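You operate a simulated robot arm through the tools that you are given. There is no shell and no other tool. Be economical: measure what you need, move in short steps, check, and stop when the job is done.

Carry out the task below with a simulated robot arm. There is one attempt and no reset: what you move stays moved.

JOB
Stand the press die with the yellow post beside the black washer. It goes on the side that lies toward x +0.7, y +0.7 (a direction in the base frame), with about 3 cm between them.
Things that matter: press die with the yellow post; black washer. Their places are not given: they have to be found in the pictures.

It is judged by the outcome, as a careful person would: the job done as asked, and still so three seconds after it is handed in. It fails if anything else is knocked over, pushed out of place, dropped, spilled or broken.

ROBOT AND FRAMES
A 7-joint arm with a two-finger parallel gripper, fixed in place. Base frame: the origin is at the foot of the arm, x ahead of it, y to its left, z up; the work surface is at about z = 0. Units: cm, degrees, N and s.
With the tool pointing down near the work surface it reaches from about 22 to 58 cm from the base axis. Its first joint turns from -66.0 to 66.0 degrees. Payload 2.5 kg.
Tool frame: the origin (TCP) lies between the finger pads and is the grasp point; the fingertips stand 2.3 cm ahead of it; z points along the fingers, y is the line along which they close. Largest opening 9.4 cm; finger width 3.8, thickness 1; the body of the gripper, 5.4 by 9.6 cm, starts 3.9 cm behind the TCP.
Orientation is told as [roll, pitch, yaw] about the base's x, y, z axes, in that order, counted from this pose: with the fingers straight down and closing along the base's y, the tool's x points along the base's -x, its y along +y and its z along -z.

CONTROLS
- The arm moves only by the tool drive_tool. Its argument "increments" is one flat list of numbers, 7 for each row, row after row: the shift along the tool's x, y, z in units of 50 mm (1.0 is 50 mm), then the turn, a rotation vector about the tool's x, y, z in units of 4 degrees (1.0 is 4 degrees), then the finger opening in cm, from 0 to 9.4. In form: [x, y, z, rx, ry, rz, grip, x, y, z, rx, ry, rz, grip, ...]. A call has 1 to 12 rows; each row shifts and turns the commanded pose from where the row before left it, along the tool's axes as they then stand. A call with a number of a shift or a turn outside -1 to 1 is refused whole. Rows are played at 5 a second. More than 5 cm and 8.6 degrees between two rows, or a gripper value outside its range, and nothing of the call is played. A pose out of reach is approached as far as the arm can. The call stops where the force on the tool passes 40 N (or 10 N more than at its start, if that is more) or the arm is blocked; 0.2 s more then pass. The fingers move at their own pace (about 10.8 cm/s each) and stop on an object; they squeeze with about 24 N. The grip force told is the motor's: it shows also when the fingers shut on nothing. Time passes only in rows, and 0.2 s behind the last, so rows that do not move let the fingers close. The reply holds the time, the measured pose of the TCP, the force on the tool along the base axes, the opening and the grip force, in the units named above and with some noise, and new pictures: "show" is both (left out), scene, wrist or none.
- Cameras (640 x 400 px; columns grow to the right, rows downward): "scene" is fixed at [10.64, -40.71, 53.38]; the picture's right is [0.77, -0.64, 0.00], its down [-0.44, -0.52, -0.73] and it looks along [0.47, 0.56, -0.68] (base axes); focal length 308 px, centre (320, 200). "wrist" rides on the gripper at [-3.9, 0, -4.4] in the tool frame; the picture's right is [0.00, -1.00, 0.00], its down [0.97, 0.00, -0.24] and it looks along [0.24, 0.00, 0.97] (tool axes); focal length 218 px, centre (320, 200).
- probe_pixels(camera, pixels): for up to 12 pixels [column, row] of the newest picture of that camera ("zoom" is the newest enlarged one), the place [x, y, z] in the base frame of the surface seen there, good to about 0.2 cm, but the place of the scene camera against the robot may be out by one fixed shift of up to 2.5 cm in any direction. The clock stands still meanwhile.
- close_up(camera, box): a new picture of the part [left, top, right, bottom] of that camera's present view, enlarged. The clock stands still meanwhile.
- finish_job(): hands the job in; it is judged then, once.

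Go step by step. Measure first, check grasps and placings, and put right what went wrong. The budget is 60 turns and 120 pictures, counting those below and the enlarged ones. Unless the task says otherwise, let go and move clear before handing in, and close with one line.

The tools are called after "Request:" by a JSON object that holds its "name" and its "arguments". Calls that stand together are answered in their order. drive_tool: Moves the arm, as the interface text tells. Its arguments: {"type":"object","properties":{"increments":{"type":"array","items":{"type":"number"}},"show":{"type":"string","enum":["both","scene","wrist","none"]}},"required":["increments"]} The other tools are called the same way: probe_pixels (camera, pixels) gives the place of the surface under pixels of a picture; close_up (camera, box) takes an enlarged picture of a part of a camera's view; finish_job () hands the job in.

At the start:

```text
t: 0.0
tool_pos: [42.18, -12.07, 25.65]
tool_rot: [0.1, 0.0, 0.0]
force: [0.1, -0.1, -0.2]
gripper_width: 9.4
gripper_force: 0.0
```

scene: 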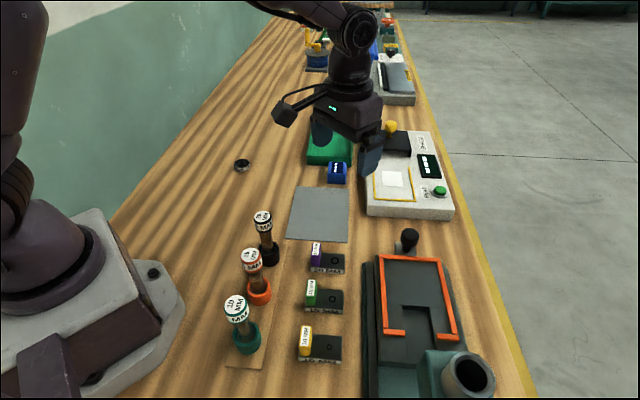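
wrist: 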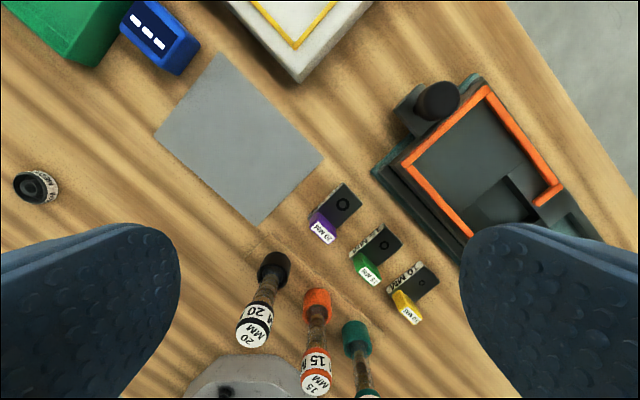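

The yellow-post die seems to be near scene (318,345) and the black washer near scene (242,165). I'll enlarge both and probe them.

Request:
{"name": "close_up", "arguments": {"camera": "wrist", "box": [300, 170, 460, 340]}}

Request:
{"name": "close_up", "arguments": {"camera": "scene", "box": [210, 130, 370, 230]}}

Request:
{"name": "close_up", "arguments": {"camera": "scene", "box": [270, 290, 366, 380]}}

Request:
{"name": "probe_pixels", "arguments": {"camera": "wrist", "pixels": [[400, 295], [412, 318], [390, 290], [418, 263], [438, 282], [420, 280], [36, 187], [20, 187], [50, 187], [70, 200], [385, 243], [430, 320]]}}

Request:
{"name": "probe_pixels", "arguments": {"camera": "scene", "pixels": [[242, 162], [235, 165], [250, 165], [242, 171], [305, 328], [304, 345], [340, 335], [340, 360], [325, 346], [300, 358], [315, 320], [260, 190]]}}

```text
2.35 times, centred on (380, 255) of wrist
```

zoom: 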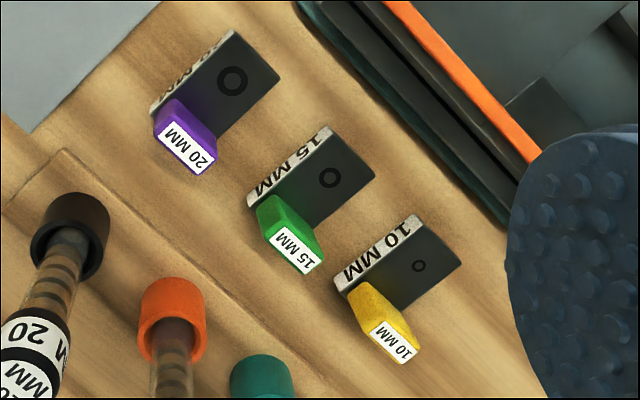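

```text
4.00 times, centred on (290, 180) of scene
```

zoom: 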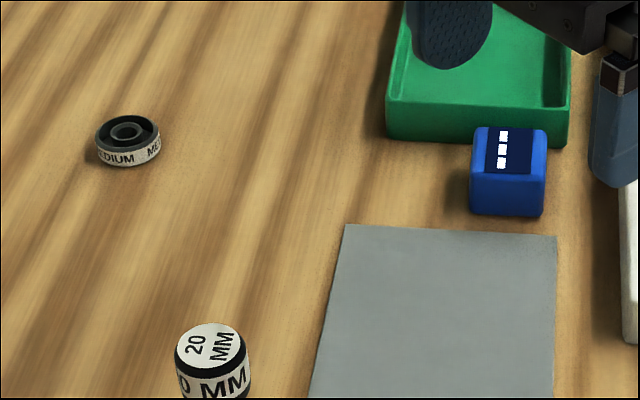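

```text
4.44 times, centred on (318, 335) of scene
```

zoom: 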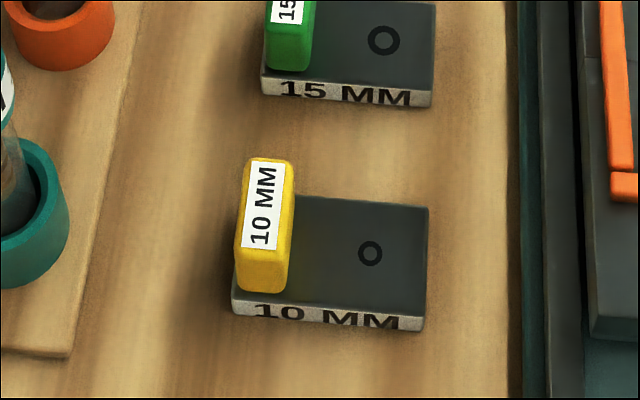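

```text
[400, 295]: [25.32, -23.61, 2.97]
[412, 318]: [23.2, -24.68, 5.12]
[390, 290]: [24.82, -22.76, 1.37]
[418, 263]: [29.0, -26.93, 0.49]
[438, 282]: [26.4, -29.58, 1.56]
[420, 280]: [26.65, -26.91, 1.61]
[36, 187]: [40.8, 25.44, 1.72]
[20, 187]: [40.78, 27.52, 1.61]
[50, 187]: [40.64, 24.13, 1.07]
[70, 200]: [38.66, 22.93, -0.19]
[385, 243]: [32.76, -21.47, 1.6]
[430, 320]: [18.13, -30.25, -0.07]
```

```text
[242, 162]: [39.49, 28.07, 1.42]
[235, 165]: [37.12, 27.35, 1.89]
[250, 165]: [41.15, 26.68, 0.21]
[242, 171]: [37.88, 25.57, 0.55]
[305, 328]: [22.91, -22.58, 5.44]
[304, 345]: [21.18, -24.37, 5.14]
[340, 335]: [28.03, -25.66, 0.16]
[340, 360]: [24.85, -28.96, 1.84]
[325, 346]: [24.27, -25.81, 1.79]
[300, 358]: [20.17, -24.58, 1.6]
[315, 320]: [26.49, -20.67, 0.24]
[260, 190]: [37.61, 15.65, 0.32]
```

The wrist view shows the die at about (25,-25) and the washer at about (40.8,25.5). The scene camera is offset by roughly (1.5,-1.5). I'll move above the die for a better look.

Request:
{"name": "drive_tool", "arguments": {"increments": [0.567, -0.433, 0.15, 0, 0, 0, 9.4, 0.567, -0.433, 0.15, 0, 0, 0, 9.4, 0.567, -0.433, 0.15, 0, 0, 0, 9.4, 0.567, -0.433, 0.15, 0, 0, 0, 9.4, 0.567, -0.433, 0.15, 0, 0, 0, 9.4, 0.567, -0.433, 0.15, 0, 0, 0, 9.4, 0, 0, 0, 0, 0, 0, 9.4]}}

```text
t: 1.6
tool_pos: [25.36, -25.05, 21.28]
tool_rot: [0.0, 0.0, 0.0]
force: [0.0, 0.2, 0.2]
gripper_width: 9.39
gripper_force: 0.0
```

scene: 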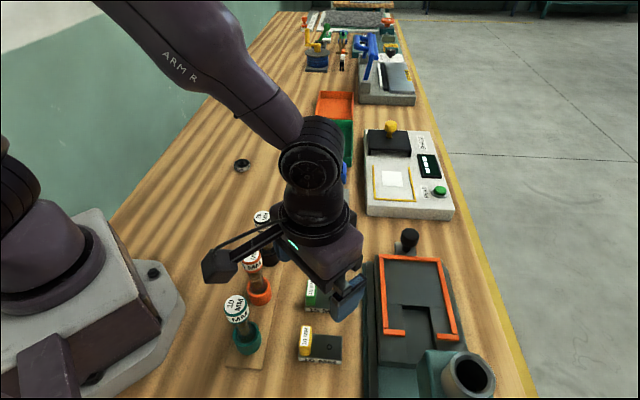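
wrist: 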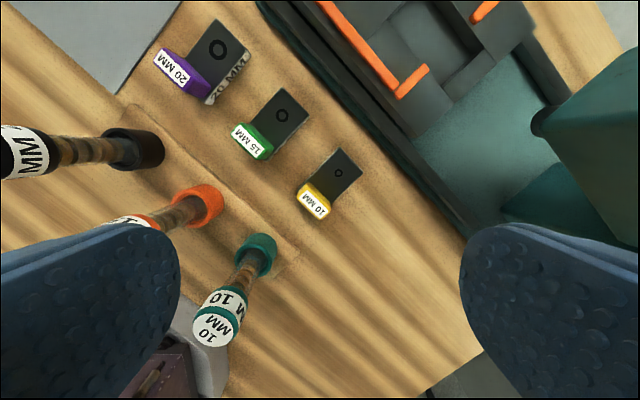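

Request:
{"name": "close_up", "arguments": {"camera": "wrist", "box": [280, 135, 380, 235]}}

Request:
{"name": "probe_pixels", "arguments": {"camera": "wrist", "pixels": [[338, 150], [360, 163], [338, 196], [312, 182], [338, 172], [306, 186], [330, 198], [320, 217], [299, 204], [314, 203], [360, 200], [300, 165]]}}

```text
4.00 times, centred on (330, 185) of wrist
```

zoom: 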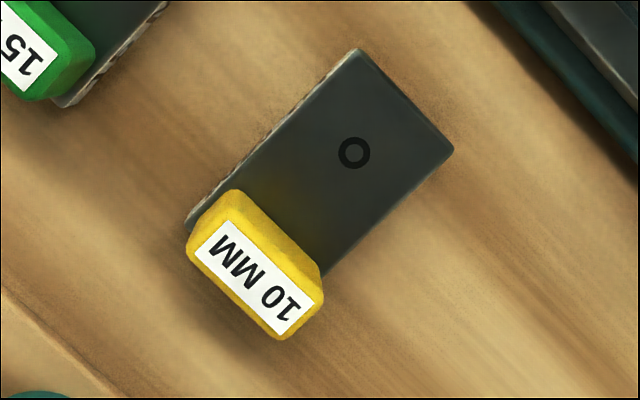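

```text
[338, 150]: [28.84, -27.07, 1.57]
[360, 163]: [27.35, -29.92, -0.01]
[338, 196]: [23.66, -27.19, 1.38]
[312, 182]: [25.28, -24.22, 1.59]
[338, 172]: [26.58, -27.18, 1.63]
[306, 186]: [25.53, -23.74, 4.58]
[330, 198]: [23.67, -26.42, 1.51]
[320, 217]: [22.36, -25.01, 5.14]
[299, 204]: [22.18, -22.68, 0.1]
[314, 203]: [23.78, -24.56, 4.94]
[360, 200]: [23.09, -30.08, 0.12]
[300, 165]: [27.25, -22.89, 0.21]
```

The die's plate lies at 45°, with its long axis along (-0.71, 0.71). The post is near (23.8,-24.6) and its top is at z≈5.1. I'll turn the tool to yaw +45 so the fingers close across the post's thin side, and check the height of the tube nearby.

Request:
{"name": "probe_pixels", "arguments": {"camera": "wrist", "pixels": [[213, 330], [222, 298], [259, 240], [257, 265], [205, 196], [120, 140]]}}

Request:
{"name": "drive_tool", "arguments": {"increments": [0, 0, 0, 0, 0, -0.9375, 9.4, 0, 0, 0, 0, 0, -0.9375, 9.4, 0, 0, 0, 0, 0, -0.9375, 9.4, 0, 0, 0, 0, 0, -0.9375, 9.4, 0, 0, 0, 0, 0, -0.9375, 9.4, 0, 0, 0, 0, 0, -0.9375, 9.4, 0, 0, 0, 0, 0, -0.9375, 9.4, 0, 0, 0, 0, 0, -0.9375, 9.4, 0, 0, 0, 0, 0, -0.9375, 9.4, 0, 0, 0, 0, 0, -0.9375, 9.4, 0, 0, 0, 0, 0, -0.9375, 9.4, 0, 0, 0, 0, 0, -0.9375, 9.4]}}

```text
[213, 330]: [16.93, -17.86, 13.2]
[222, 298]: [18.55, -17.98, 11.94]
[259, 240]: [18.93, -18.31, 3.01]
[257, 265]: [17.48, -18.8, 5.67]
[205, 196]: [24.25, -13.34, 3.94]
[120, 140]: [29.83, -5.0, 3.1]
```

```text
t: 4.2
tool_pos: [25.23, -25.02, 21.14]
tool_rot: [0.1, 0.1, 45.1]
force: [-0.3, 0.6, -0.5]
gripper_width: 9.4
gripper_force: 0.1
```

scene: 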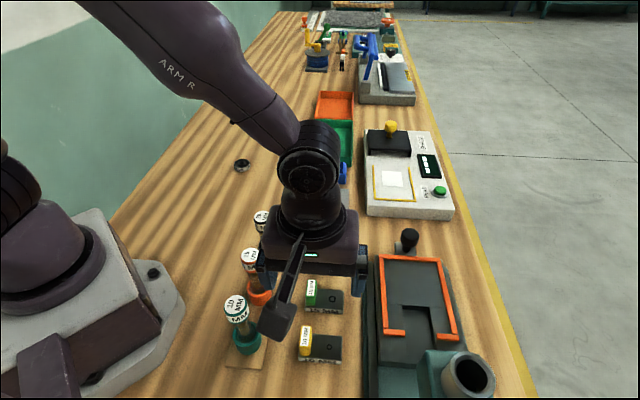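
wrist: 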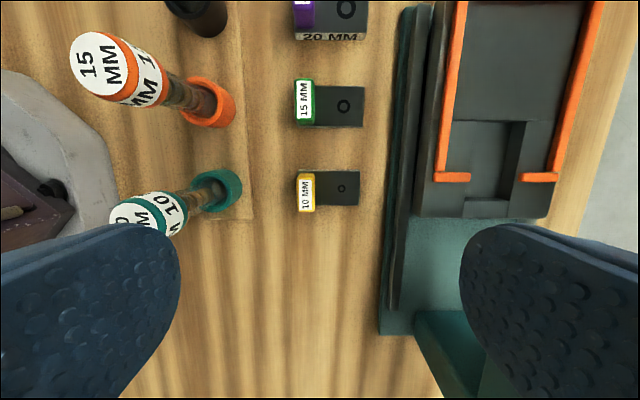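

I'll look closely at the post, and measure the bracket that sticks out of the gripper in the scene view at (280,318).

Request:
{"name": "close_up", "arguments": {"camera": "wrist", "box": [280, 145, 380, 235]}}

Request:
{"name": "probe_pixels", "arguments": {"camera": "scene", "pixels": [[277, 322], [283, 308], [300, 255], [270, 270], [355, 280], [262, 322]]}}

Request:
{"name": "probe_pixels", "arguments": {"camera": "wrist", "pixels": [[307, 192], [302, 192], [312, 192], [307, 177], [307, 207], [350, 190], [395, 190], [440, 190], [357, 190], [335, 203], [335, 174]]}}

```text
4.44 times, centred on (330, 190) of wrist
```

zoom: 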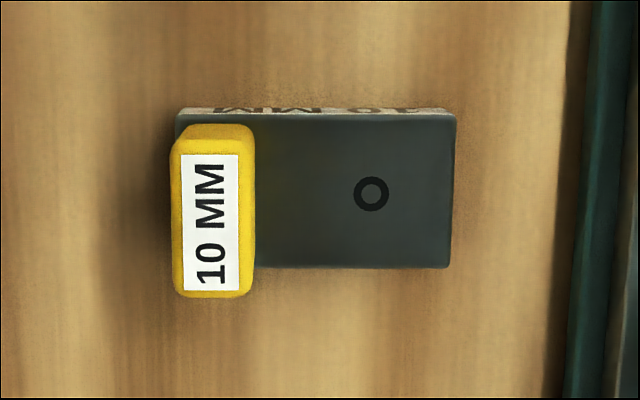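

```text
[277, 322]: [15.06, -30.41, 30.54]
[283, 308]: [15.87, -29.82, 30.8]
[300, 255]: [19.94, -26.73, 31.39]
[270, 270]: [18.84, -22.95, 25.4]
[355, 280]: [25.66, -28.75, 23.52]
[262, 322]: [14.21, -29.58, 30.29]
```

```text
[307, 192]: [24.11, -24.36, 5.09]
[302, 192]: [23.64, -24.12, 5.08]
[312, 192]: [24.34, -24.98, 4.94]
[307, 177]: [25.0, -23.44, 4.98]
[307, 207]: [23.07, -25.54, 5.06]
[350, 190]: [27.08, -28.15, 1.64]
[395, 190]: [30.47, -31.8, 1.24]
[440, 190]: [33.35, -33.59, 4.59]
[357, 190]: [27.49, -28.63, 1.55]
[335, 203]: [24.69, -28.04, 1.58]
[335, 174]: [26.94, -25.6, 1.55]
```

The post centre is 0.67 cm along tool x and 1.40 cm along tool y from the TCP, and the bracket is about 9 cm up, so it is clear. I'll align and then descend most of the way with a 5 cm opening.

Request:
{"name": "drive_tool", "arguments": {"increments": [0.134, 0.28, 0, 0, 0, 0, 5, 0, 0, 0.7, 0, 0, 0, 5, 0, 0, 0.7, 0, 0, 0, 5, 0, 0, 0.7, 0, 0, 0, 5, 0, 0, 0.4, 0, 0, 0, 5, 0, 0, 0, 0, 0, 0, 5]}}

```text
t: 5.6
tool_pos: [23.76, -24.38, 8.5]
tool_rot: [0.0, 0.0, 45.0]
force: [0.6, 0.3, 0.3]
gripper_width: 5.01
gripper_force: 0.1
```

scene: 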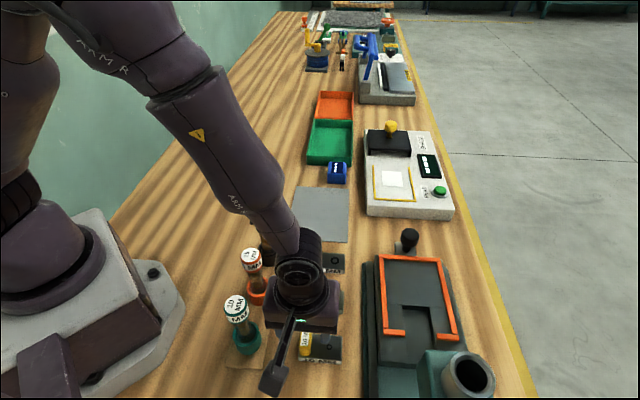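
wrist: 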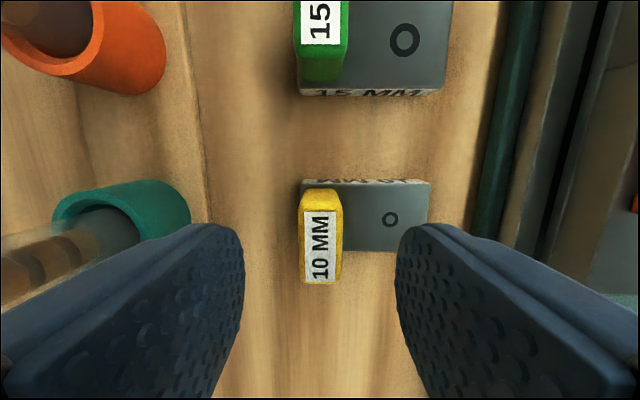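

The post at wrist (321,240) is centred between the fingers. I'll go down to z≈4.4.

Request:
{"name": "drive_tool", "arguments": {"increments": [0, 0, 0.42, 0, 0, 0, 5, 0, 0, 0.4, 0, 0, 0, 5, 0, 0, 0, 0, 0, 0, 5], "show": "wrist"}}

```text
t: 6.4
tool_pos: [23.61, -24.71, 4.47]
tool_rot: [0.1, 0.0, 45.0]
force: [0.6, -0.5, 0.3]
gripper_width: 5.02
gripper_force: 0.1
```

wrist: 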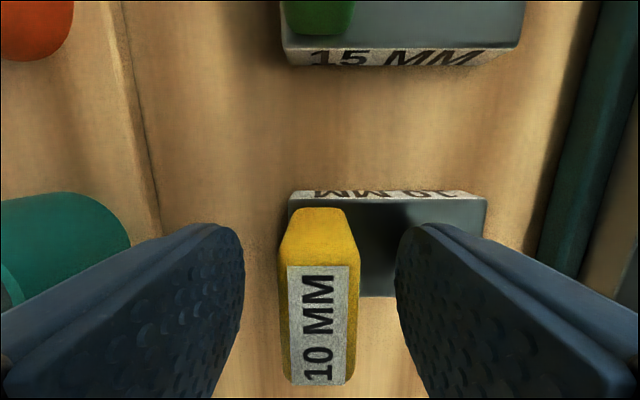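

Request:
{"name": "drive_tool", "arguments": {"increments": [0, 0, 0, 0, 0, 0, 0, 0, 0, 0, 0, 0, 0, 0, 0, 0, 0, 0, 0, 0, 0, 0, 0, 0, 0, 0, 0, 0], "show": "wrist"}}

```text
t: 7.4
tool_pos: [23.65, -24.49, 4.28]
tool_rot: [0.0, 0.0, 44.9]
force: [-0.2, 0.0, 0.3]
gripper_width: 1.77
gripper_force: 24.0
```

wrist: 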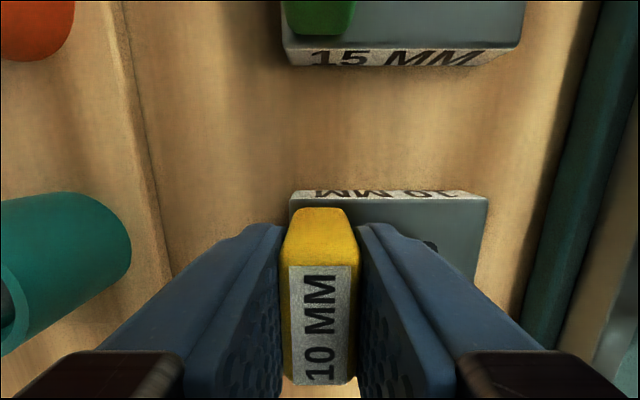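

The fingers stopped on the post at 1.77 cm with 24 N, so it is gripped. I'll lift straight up and check.

Request:
{"name": "drive_tool", "arguments": {"increments": [0, 0, -0.3, 0, 0, 0, 0, 0, 0, -0.6, 0, 0, 0, 0, 0, 0, -0.7, 0, 0, 0, 0, 0, 0, -0.7, 0, 0, 0, 0, 0, 0, -0.7, 0, 0, 0, 0, 0, 0, -0.7, 0, 0, 0, 0, 0, 0, 0, 0, 0, 0, 0]}}

```text
t: 9.0
tool_pos: [23.47, -24.7, 22.86]
tool_rot: [-0.1, 0.1, 44.9]
force: [0.3, 0.6, -1.4]
gripper_width: 1.76
gripper_force: 23.9
```

scene: 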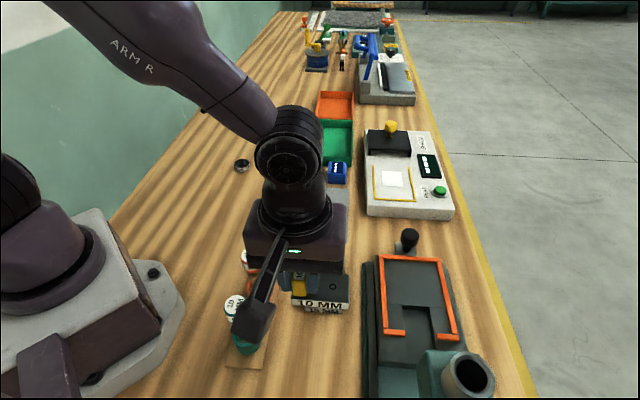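
wrist: 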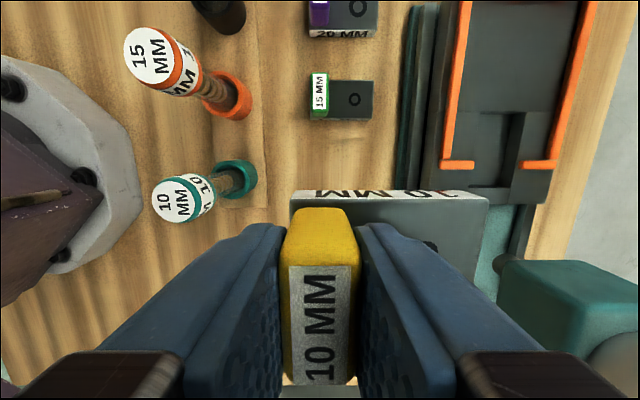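

The die hangs level, firmly held and clear of the tubes. I'll carry it high to a spot where the wrist camera can see the washer.

Request:
{"name": "drive_tool", "arguments": {"increments": [-0.774, 0.462, 0, 0, 0, 0, 0, -0.774, 0.462, 0, 0, 0, 0, 0, -0.774, 0.462, 0, 0, 0, 0, 0, -0.774, 0.462, 0, 0, 0, 0, 0, -0.774, 0.462, 0, 0, 0, 0, 0, -0.774, 0.462, 0, 0, 0, 0, 0, -0.774, 0.462, 0, 0, 0, 0, 0, -0.774, 0.462, 0, 0, 0, 0, 0, -0.774, 0.462, 0, 0, 0, 0, 0, -0.774, 0.462, 0, 0, 0, 0, 0, 0, 0, 0, 0, 0, 0, 0, 0, 0, 0, 0, 0, 0, 0]}}

```text
t: 11.6
tool_pos: [34.94, 19.11, 23.13]
tool_rot: [0.1, -0.1, 45.0]
force: [0.7, 0.2, -1.9]
gripper_width: 1.77
gripper_force: 24.3
```

scene: 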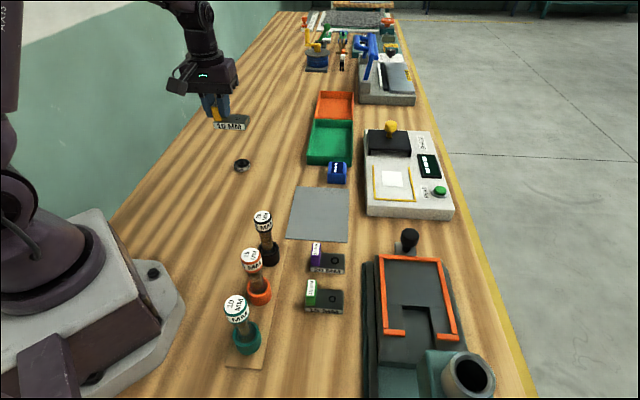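
wrist: 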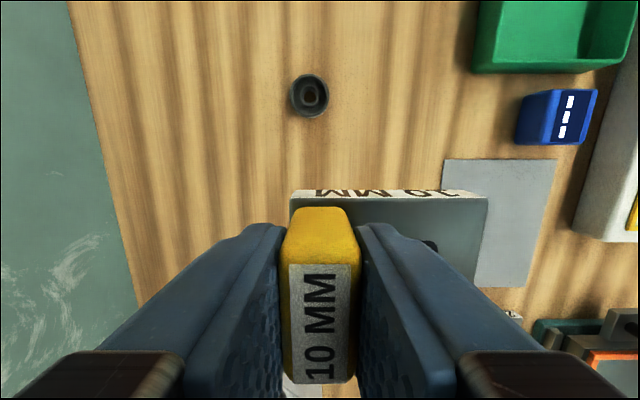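

The washer is at wrist (310,97). I'll measure it closely, and the distance to the wall.

Request:
{"name": "close_up", "arguments": {"camera": "wrist", "box": [260, 60, 360, 130]}}

Request:
{"name": "probe_pixels", "arguments": {"camera": "wrist", "pixels": [[310, 97], [293, 96], [326, 96], [310, 80], [310, 112], [300, 95], [322, 95], [110, 100], [90, 20], [60, 100]]}}

```text
5.71 times, centred on (310, 95) of wrist
```

zoom: 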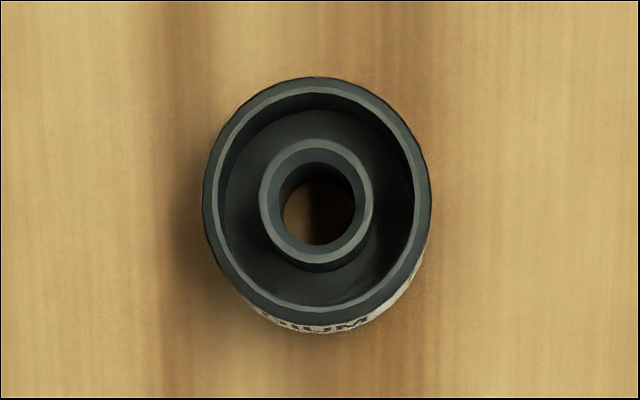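

```text
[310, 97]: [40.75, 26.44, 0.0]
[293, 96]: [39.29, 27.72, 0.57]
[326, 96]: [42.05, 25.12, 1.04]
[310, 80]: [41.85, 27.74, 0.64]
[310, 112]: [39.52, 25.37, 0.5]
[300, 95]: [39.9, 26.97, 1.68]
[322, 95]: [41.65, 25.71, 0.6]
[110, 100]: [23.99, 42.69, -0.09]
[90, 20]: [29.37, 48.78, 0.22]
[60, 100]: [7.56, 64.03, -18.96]
```

The washer is 9.30 cm back along tool x, at ty 1.14 cm, with a radius of about 2.15 cm. For a 3 cm gap I need a shift of tool x −16.25, y +3.5. I'll lower first to stay in reach, then move over.

Request:
{"name": "drive_tool", "arguments": {"increments": [0, 0, 0.667, 0, 0, 0, 0, 0, 0, 0.667, 0, 0, 0, 0, 0, 0, 0.667, 0, 0, 0, 0, -0.65, 0.14, 0, 0, 0, 0, 0, -0.65, 0.14, 0, 0, 0, 0, 0, -0.65, 0.14, 0, 0, 0, 0, 0, -0.65, 0.14, 0, 0, 0, 0, 0, -0.65, 0.14, 0, 0, 0, 0, 0, 0, 0, 0, 0, 0, 0, 0]}}

```text
t: 13.6
tool_pos: [43.78, 33.16, 12.81]
tool_rot: [0.0, 0.0, 45.0]
force: [0.1, -0.2, -1.9]
gripper_width: 1.76
gripper_force: 24.4
```

scene: 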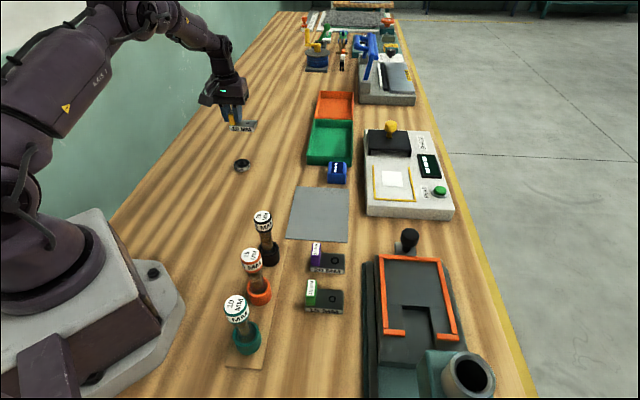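
wrist: 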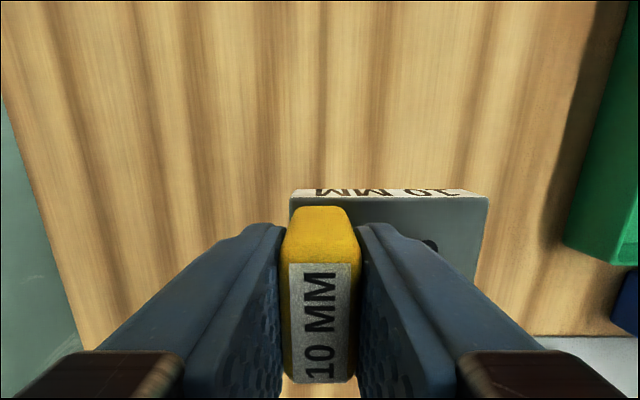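

I'm in position, and the space below is clear in the wrist view. I'll lower to just above the surface.

Request:
{"name": "drive_tool", "arguments": {"increments": [0, 0, 0.6, 0, 0, 0, 0, 0, 0, 0.6, 0, 0, 0, 0, 0, 0, 0.36, 0, 0, 0, 0, 0, 0, 0.08, 0, 0, 0, 0, 0, 0, 0, 0, 0, 0, 0]}}

Request:
{"name": "close_up", "arguments": {"camera": "scene", "box": [190, 80, 290, 190]}}

```text
t: 14.8
tool_pos: [43.79, 33.13, 4.56]
tool_rot: [0.0, -0.1, 45.0]
force: [-0.4, -0.2, -1.8]
gripper_width: 1.77
gripper_force: 23.8
```

scene: 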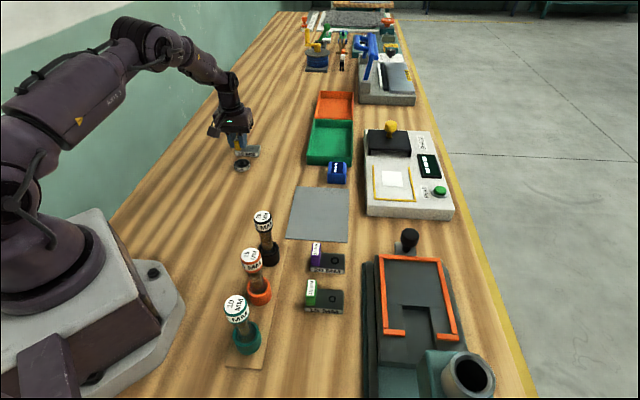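
wrist: 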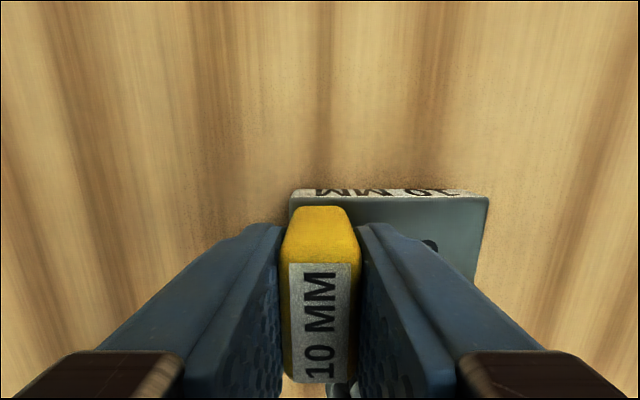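

```text
3.64 times, centred on (240, 135) of scene
```

zoom: 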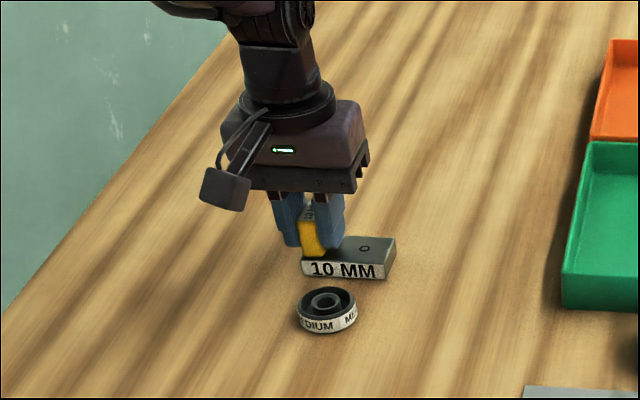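

The die looks right but is still just off the table (carried force 1.8 N). I'll check the gap with probes.

Request:
{"name": "probe_pixels", "arguments": {"camera": "zoom", "pixels": [[305, 274], [345, 277], [384, 277], [345, 281], [326, 291], [303, 302], [351, 302], [324, 314], [394, 242], [304, 264], [384, 266]]}}

```text
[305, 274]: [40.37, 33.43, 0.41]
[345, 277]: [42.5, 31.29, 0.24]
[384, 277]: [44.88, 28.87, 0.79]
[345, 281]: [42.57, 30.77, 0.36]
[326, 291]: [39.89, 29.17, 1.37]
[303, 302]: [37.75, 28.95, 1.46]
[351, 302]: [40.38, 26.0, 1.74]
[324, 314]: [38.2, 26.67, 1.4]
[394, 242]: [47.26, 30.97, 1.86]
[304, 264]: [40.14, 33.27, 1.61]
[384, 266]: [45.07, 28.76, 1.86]
```

The gap is about 3.0 cm and the die is centred on the washer along its length. I'll set it down the last 3 mm.

Request:
{"name": "drive_tool", "arguments": {"increments": [0, 0, 0.03, 0, 0, 0, 0, 0, 0, 0.03, 0, 0, 0, 0, 0, 0, 0, 0, 0, 0, 0], "show": "none"}}

```text
t: 15.6
tool_pos: [43.77, 33.14, 4.32]
tool_rot: [0.1, 0.0, 45.0]
force: [-2.6, -2.9, 8.0]
gripper_width: 1.76
gripper_force: 24.0
```

Contact with the table is made (Fz +8 N). I'll release to a 4 cm opening, wait, and look.

Request:
{"name": "drive_tool", "arguments": {"increments": [0, 0, 0, 0, 0, 0, 4, 0, 0, 0, 0, 0, 0, 4, 0, 0, 0, 0, 0, 0, 4], "show": "wrist"}}

```text
t: 16.4
tool_pos: [43.81, 33.1, 4.32]
tool_rot: [0.0, 0.0, 45.0]
force: [0.3, 0.4, -0.5]
gripper_width: 3.98
gripper_force: 0.1
```

wrist: 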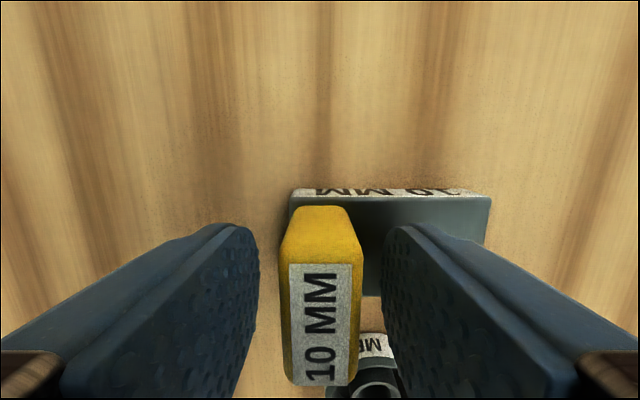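

The post is free between the fingers. I'll rise straight up, then back off.

Request:
{"name": "drive_tool", "arguments": {"increments": [0, 0, -0.3, 0, 0, 0, 4, 0, 0, -0.6, 0, 0, 0, 4, 0, 0, -0.7, 0, 0, 0, 4, 0, 0, -0.7, 0, 0, 0, 4, 0.7, 0, -0.5, 0, 0, 0, 4, 0.7, 0, 0, 0, 0, 0, 4, 0.7, 0, 0, 0, 0, 0, 4, 0, 0, 0, 0, 0, 0, 4]}}

Request:
{"name": "close_up", "arguments": {"camera": "wrist", "box": [240, 20, 420, 180]}}

Request:
{"name": "close_up", "arguments": {"camera": "scene", "box": [190, 110, 290, 190]}}

```text
t: 18.2
tool_pos: [36.61, 25.88, 18.29]
tool_rot: [-0.1, 0.0, 44.9]
force: [-0.1, -0.4, 0.7]
gripper_width: 4.0
gripper_force: 0.1
```

scene: 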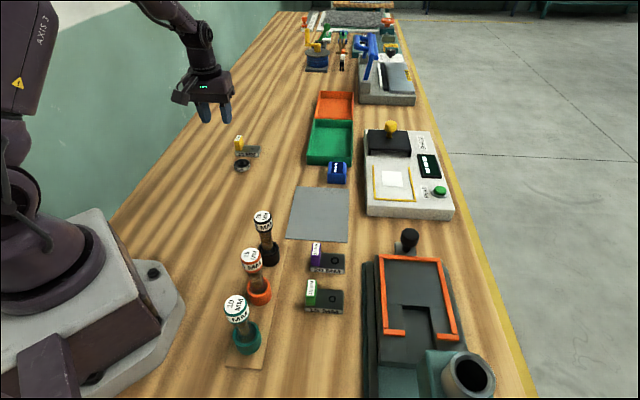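
wrist: 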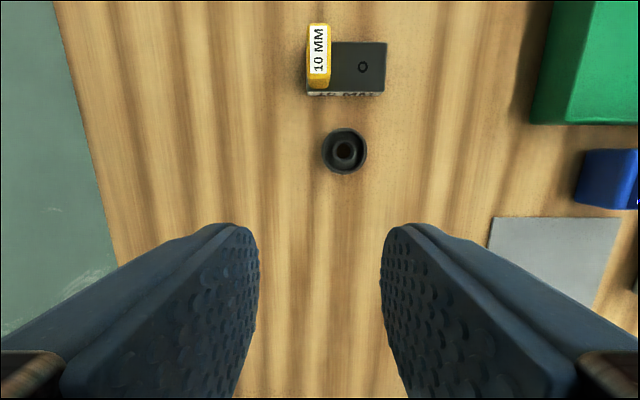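

```text
2.50 times, centred on (330, 100) of wrist
```

zoom: 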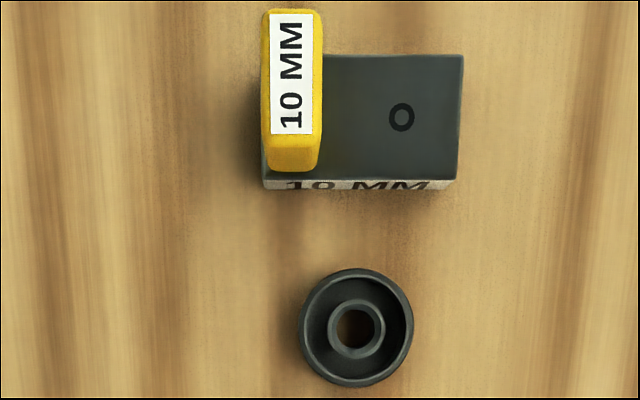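

```text
5.00 times, centred on (240, 150) of scene
```

zoom: 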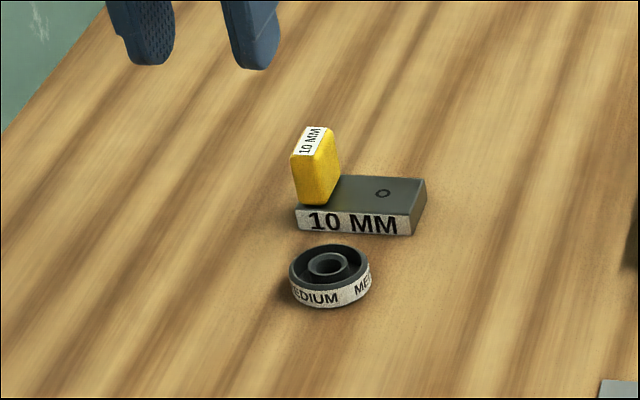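

The die stands upright beside the washer with a gap of about 2.9–3 cm on the (+x,+y) side, and nothing else has moved. I'll hand in.

Request:
{"name": "finish_job", "arguments": {}}

```text
The job is handed in.
```

The press die with the yellow post now stands upright about 3 cm from the black washer, on the side toward x +0.7, y +0.7; nothing else was moved, and the gripper is clear.
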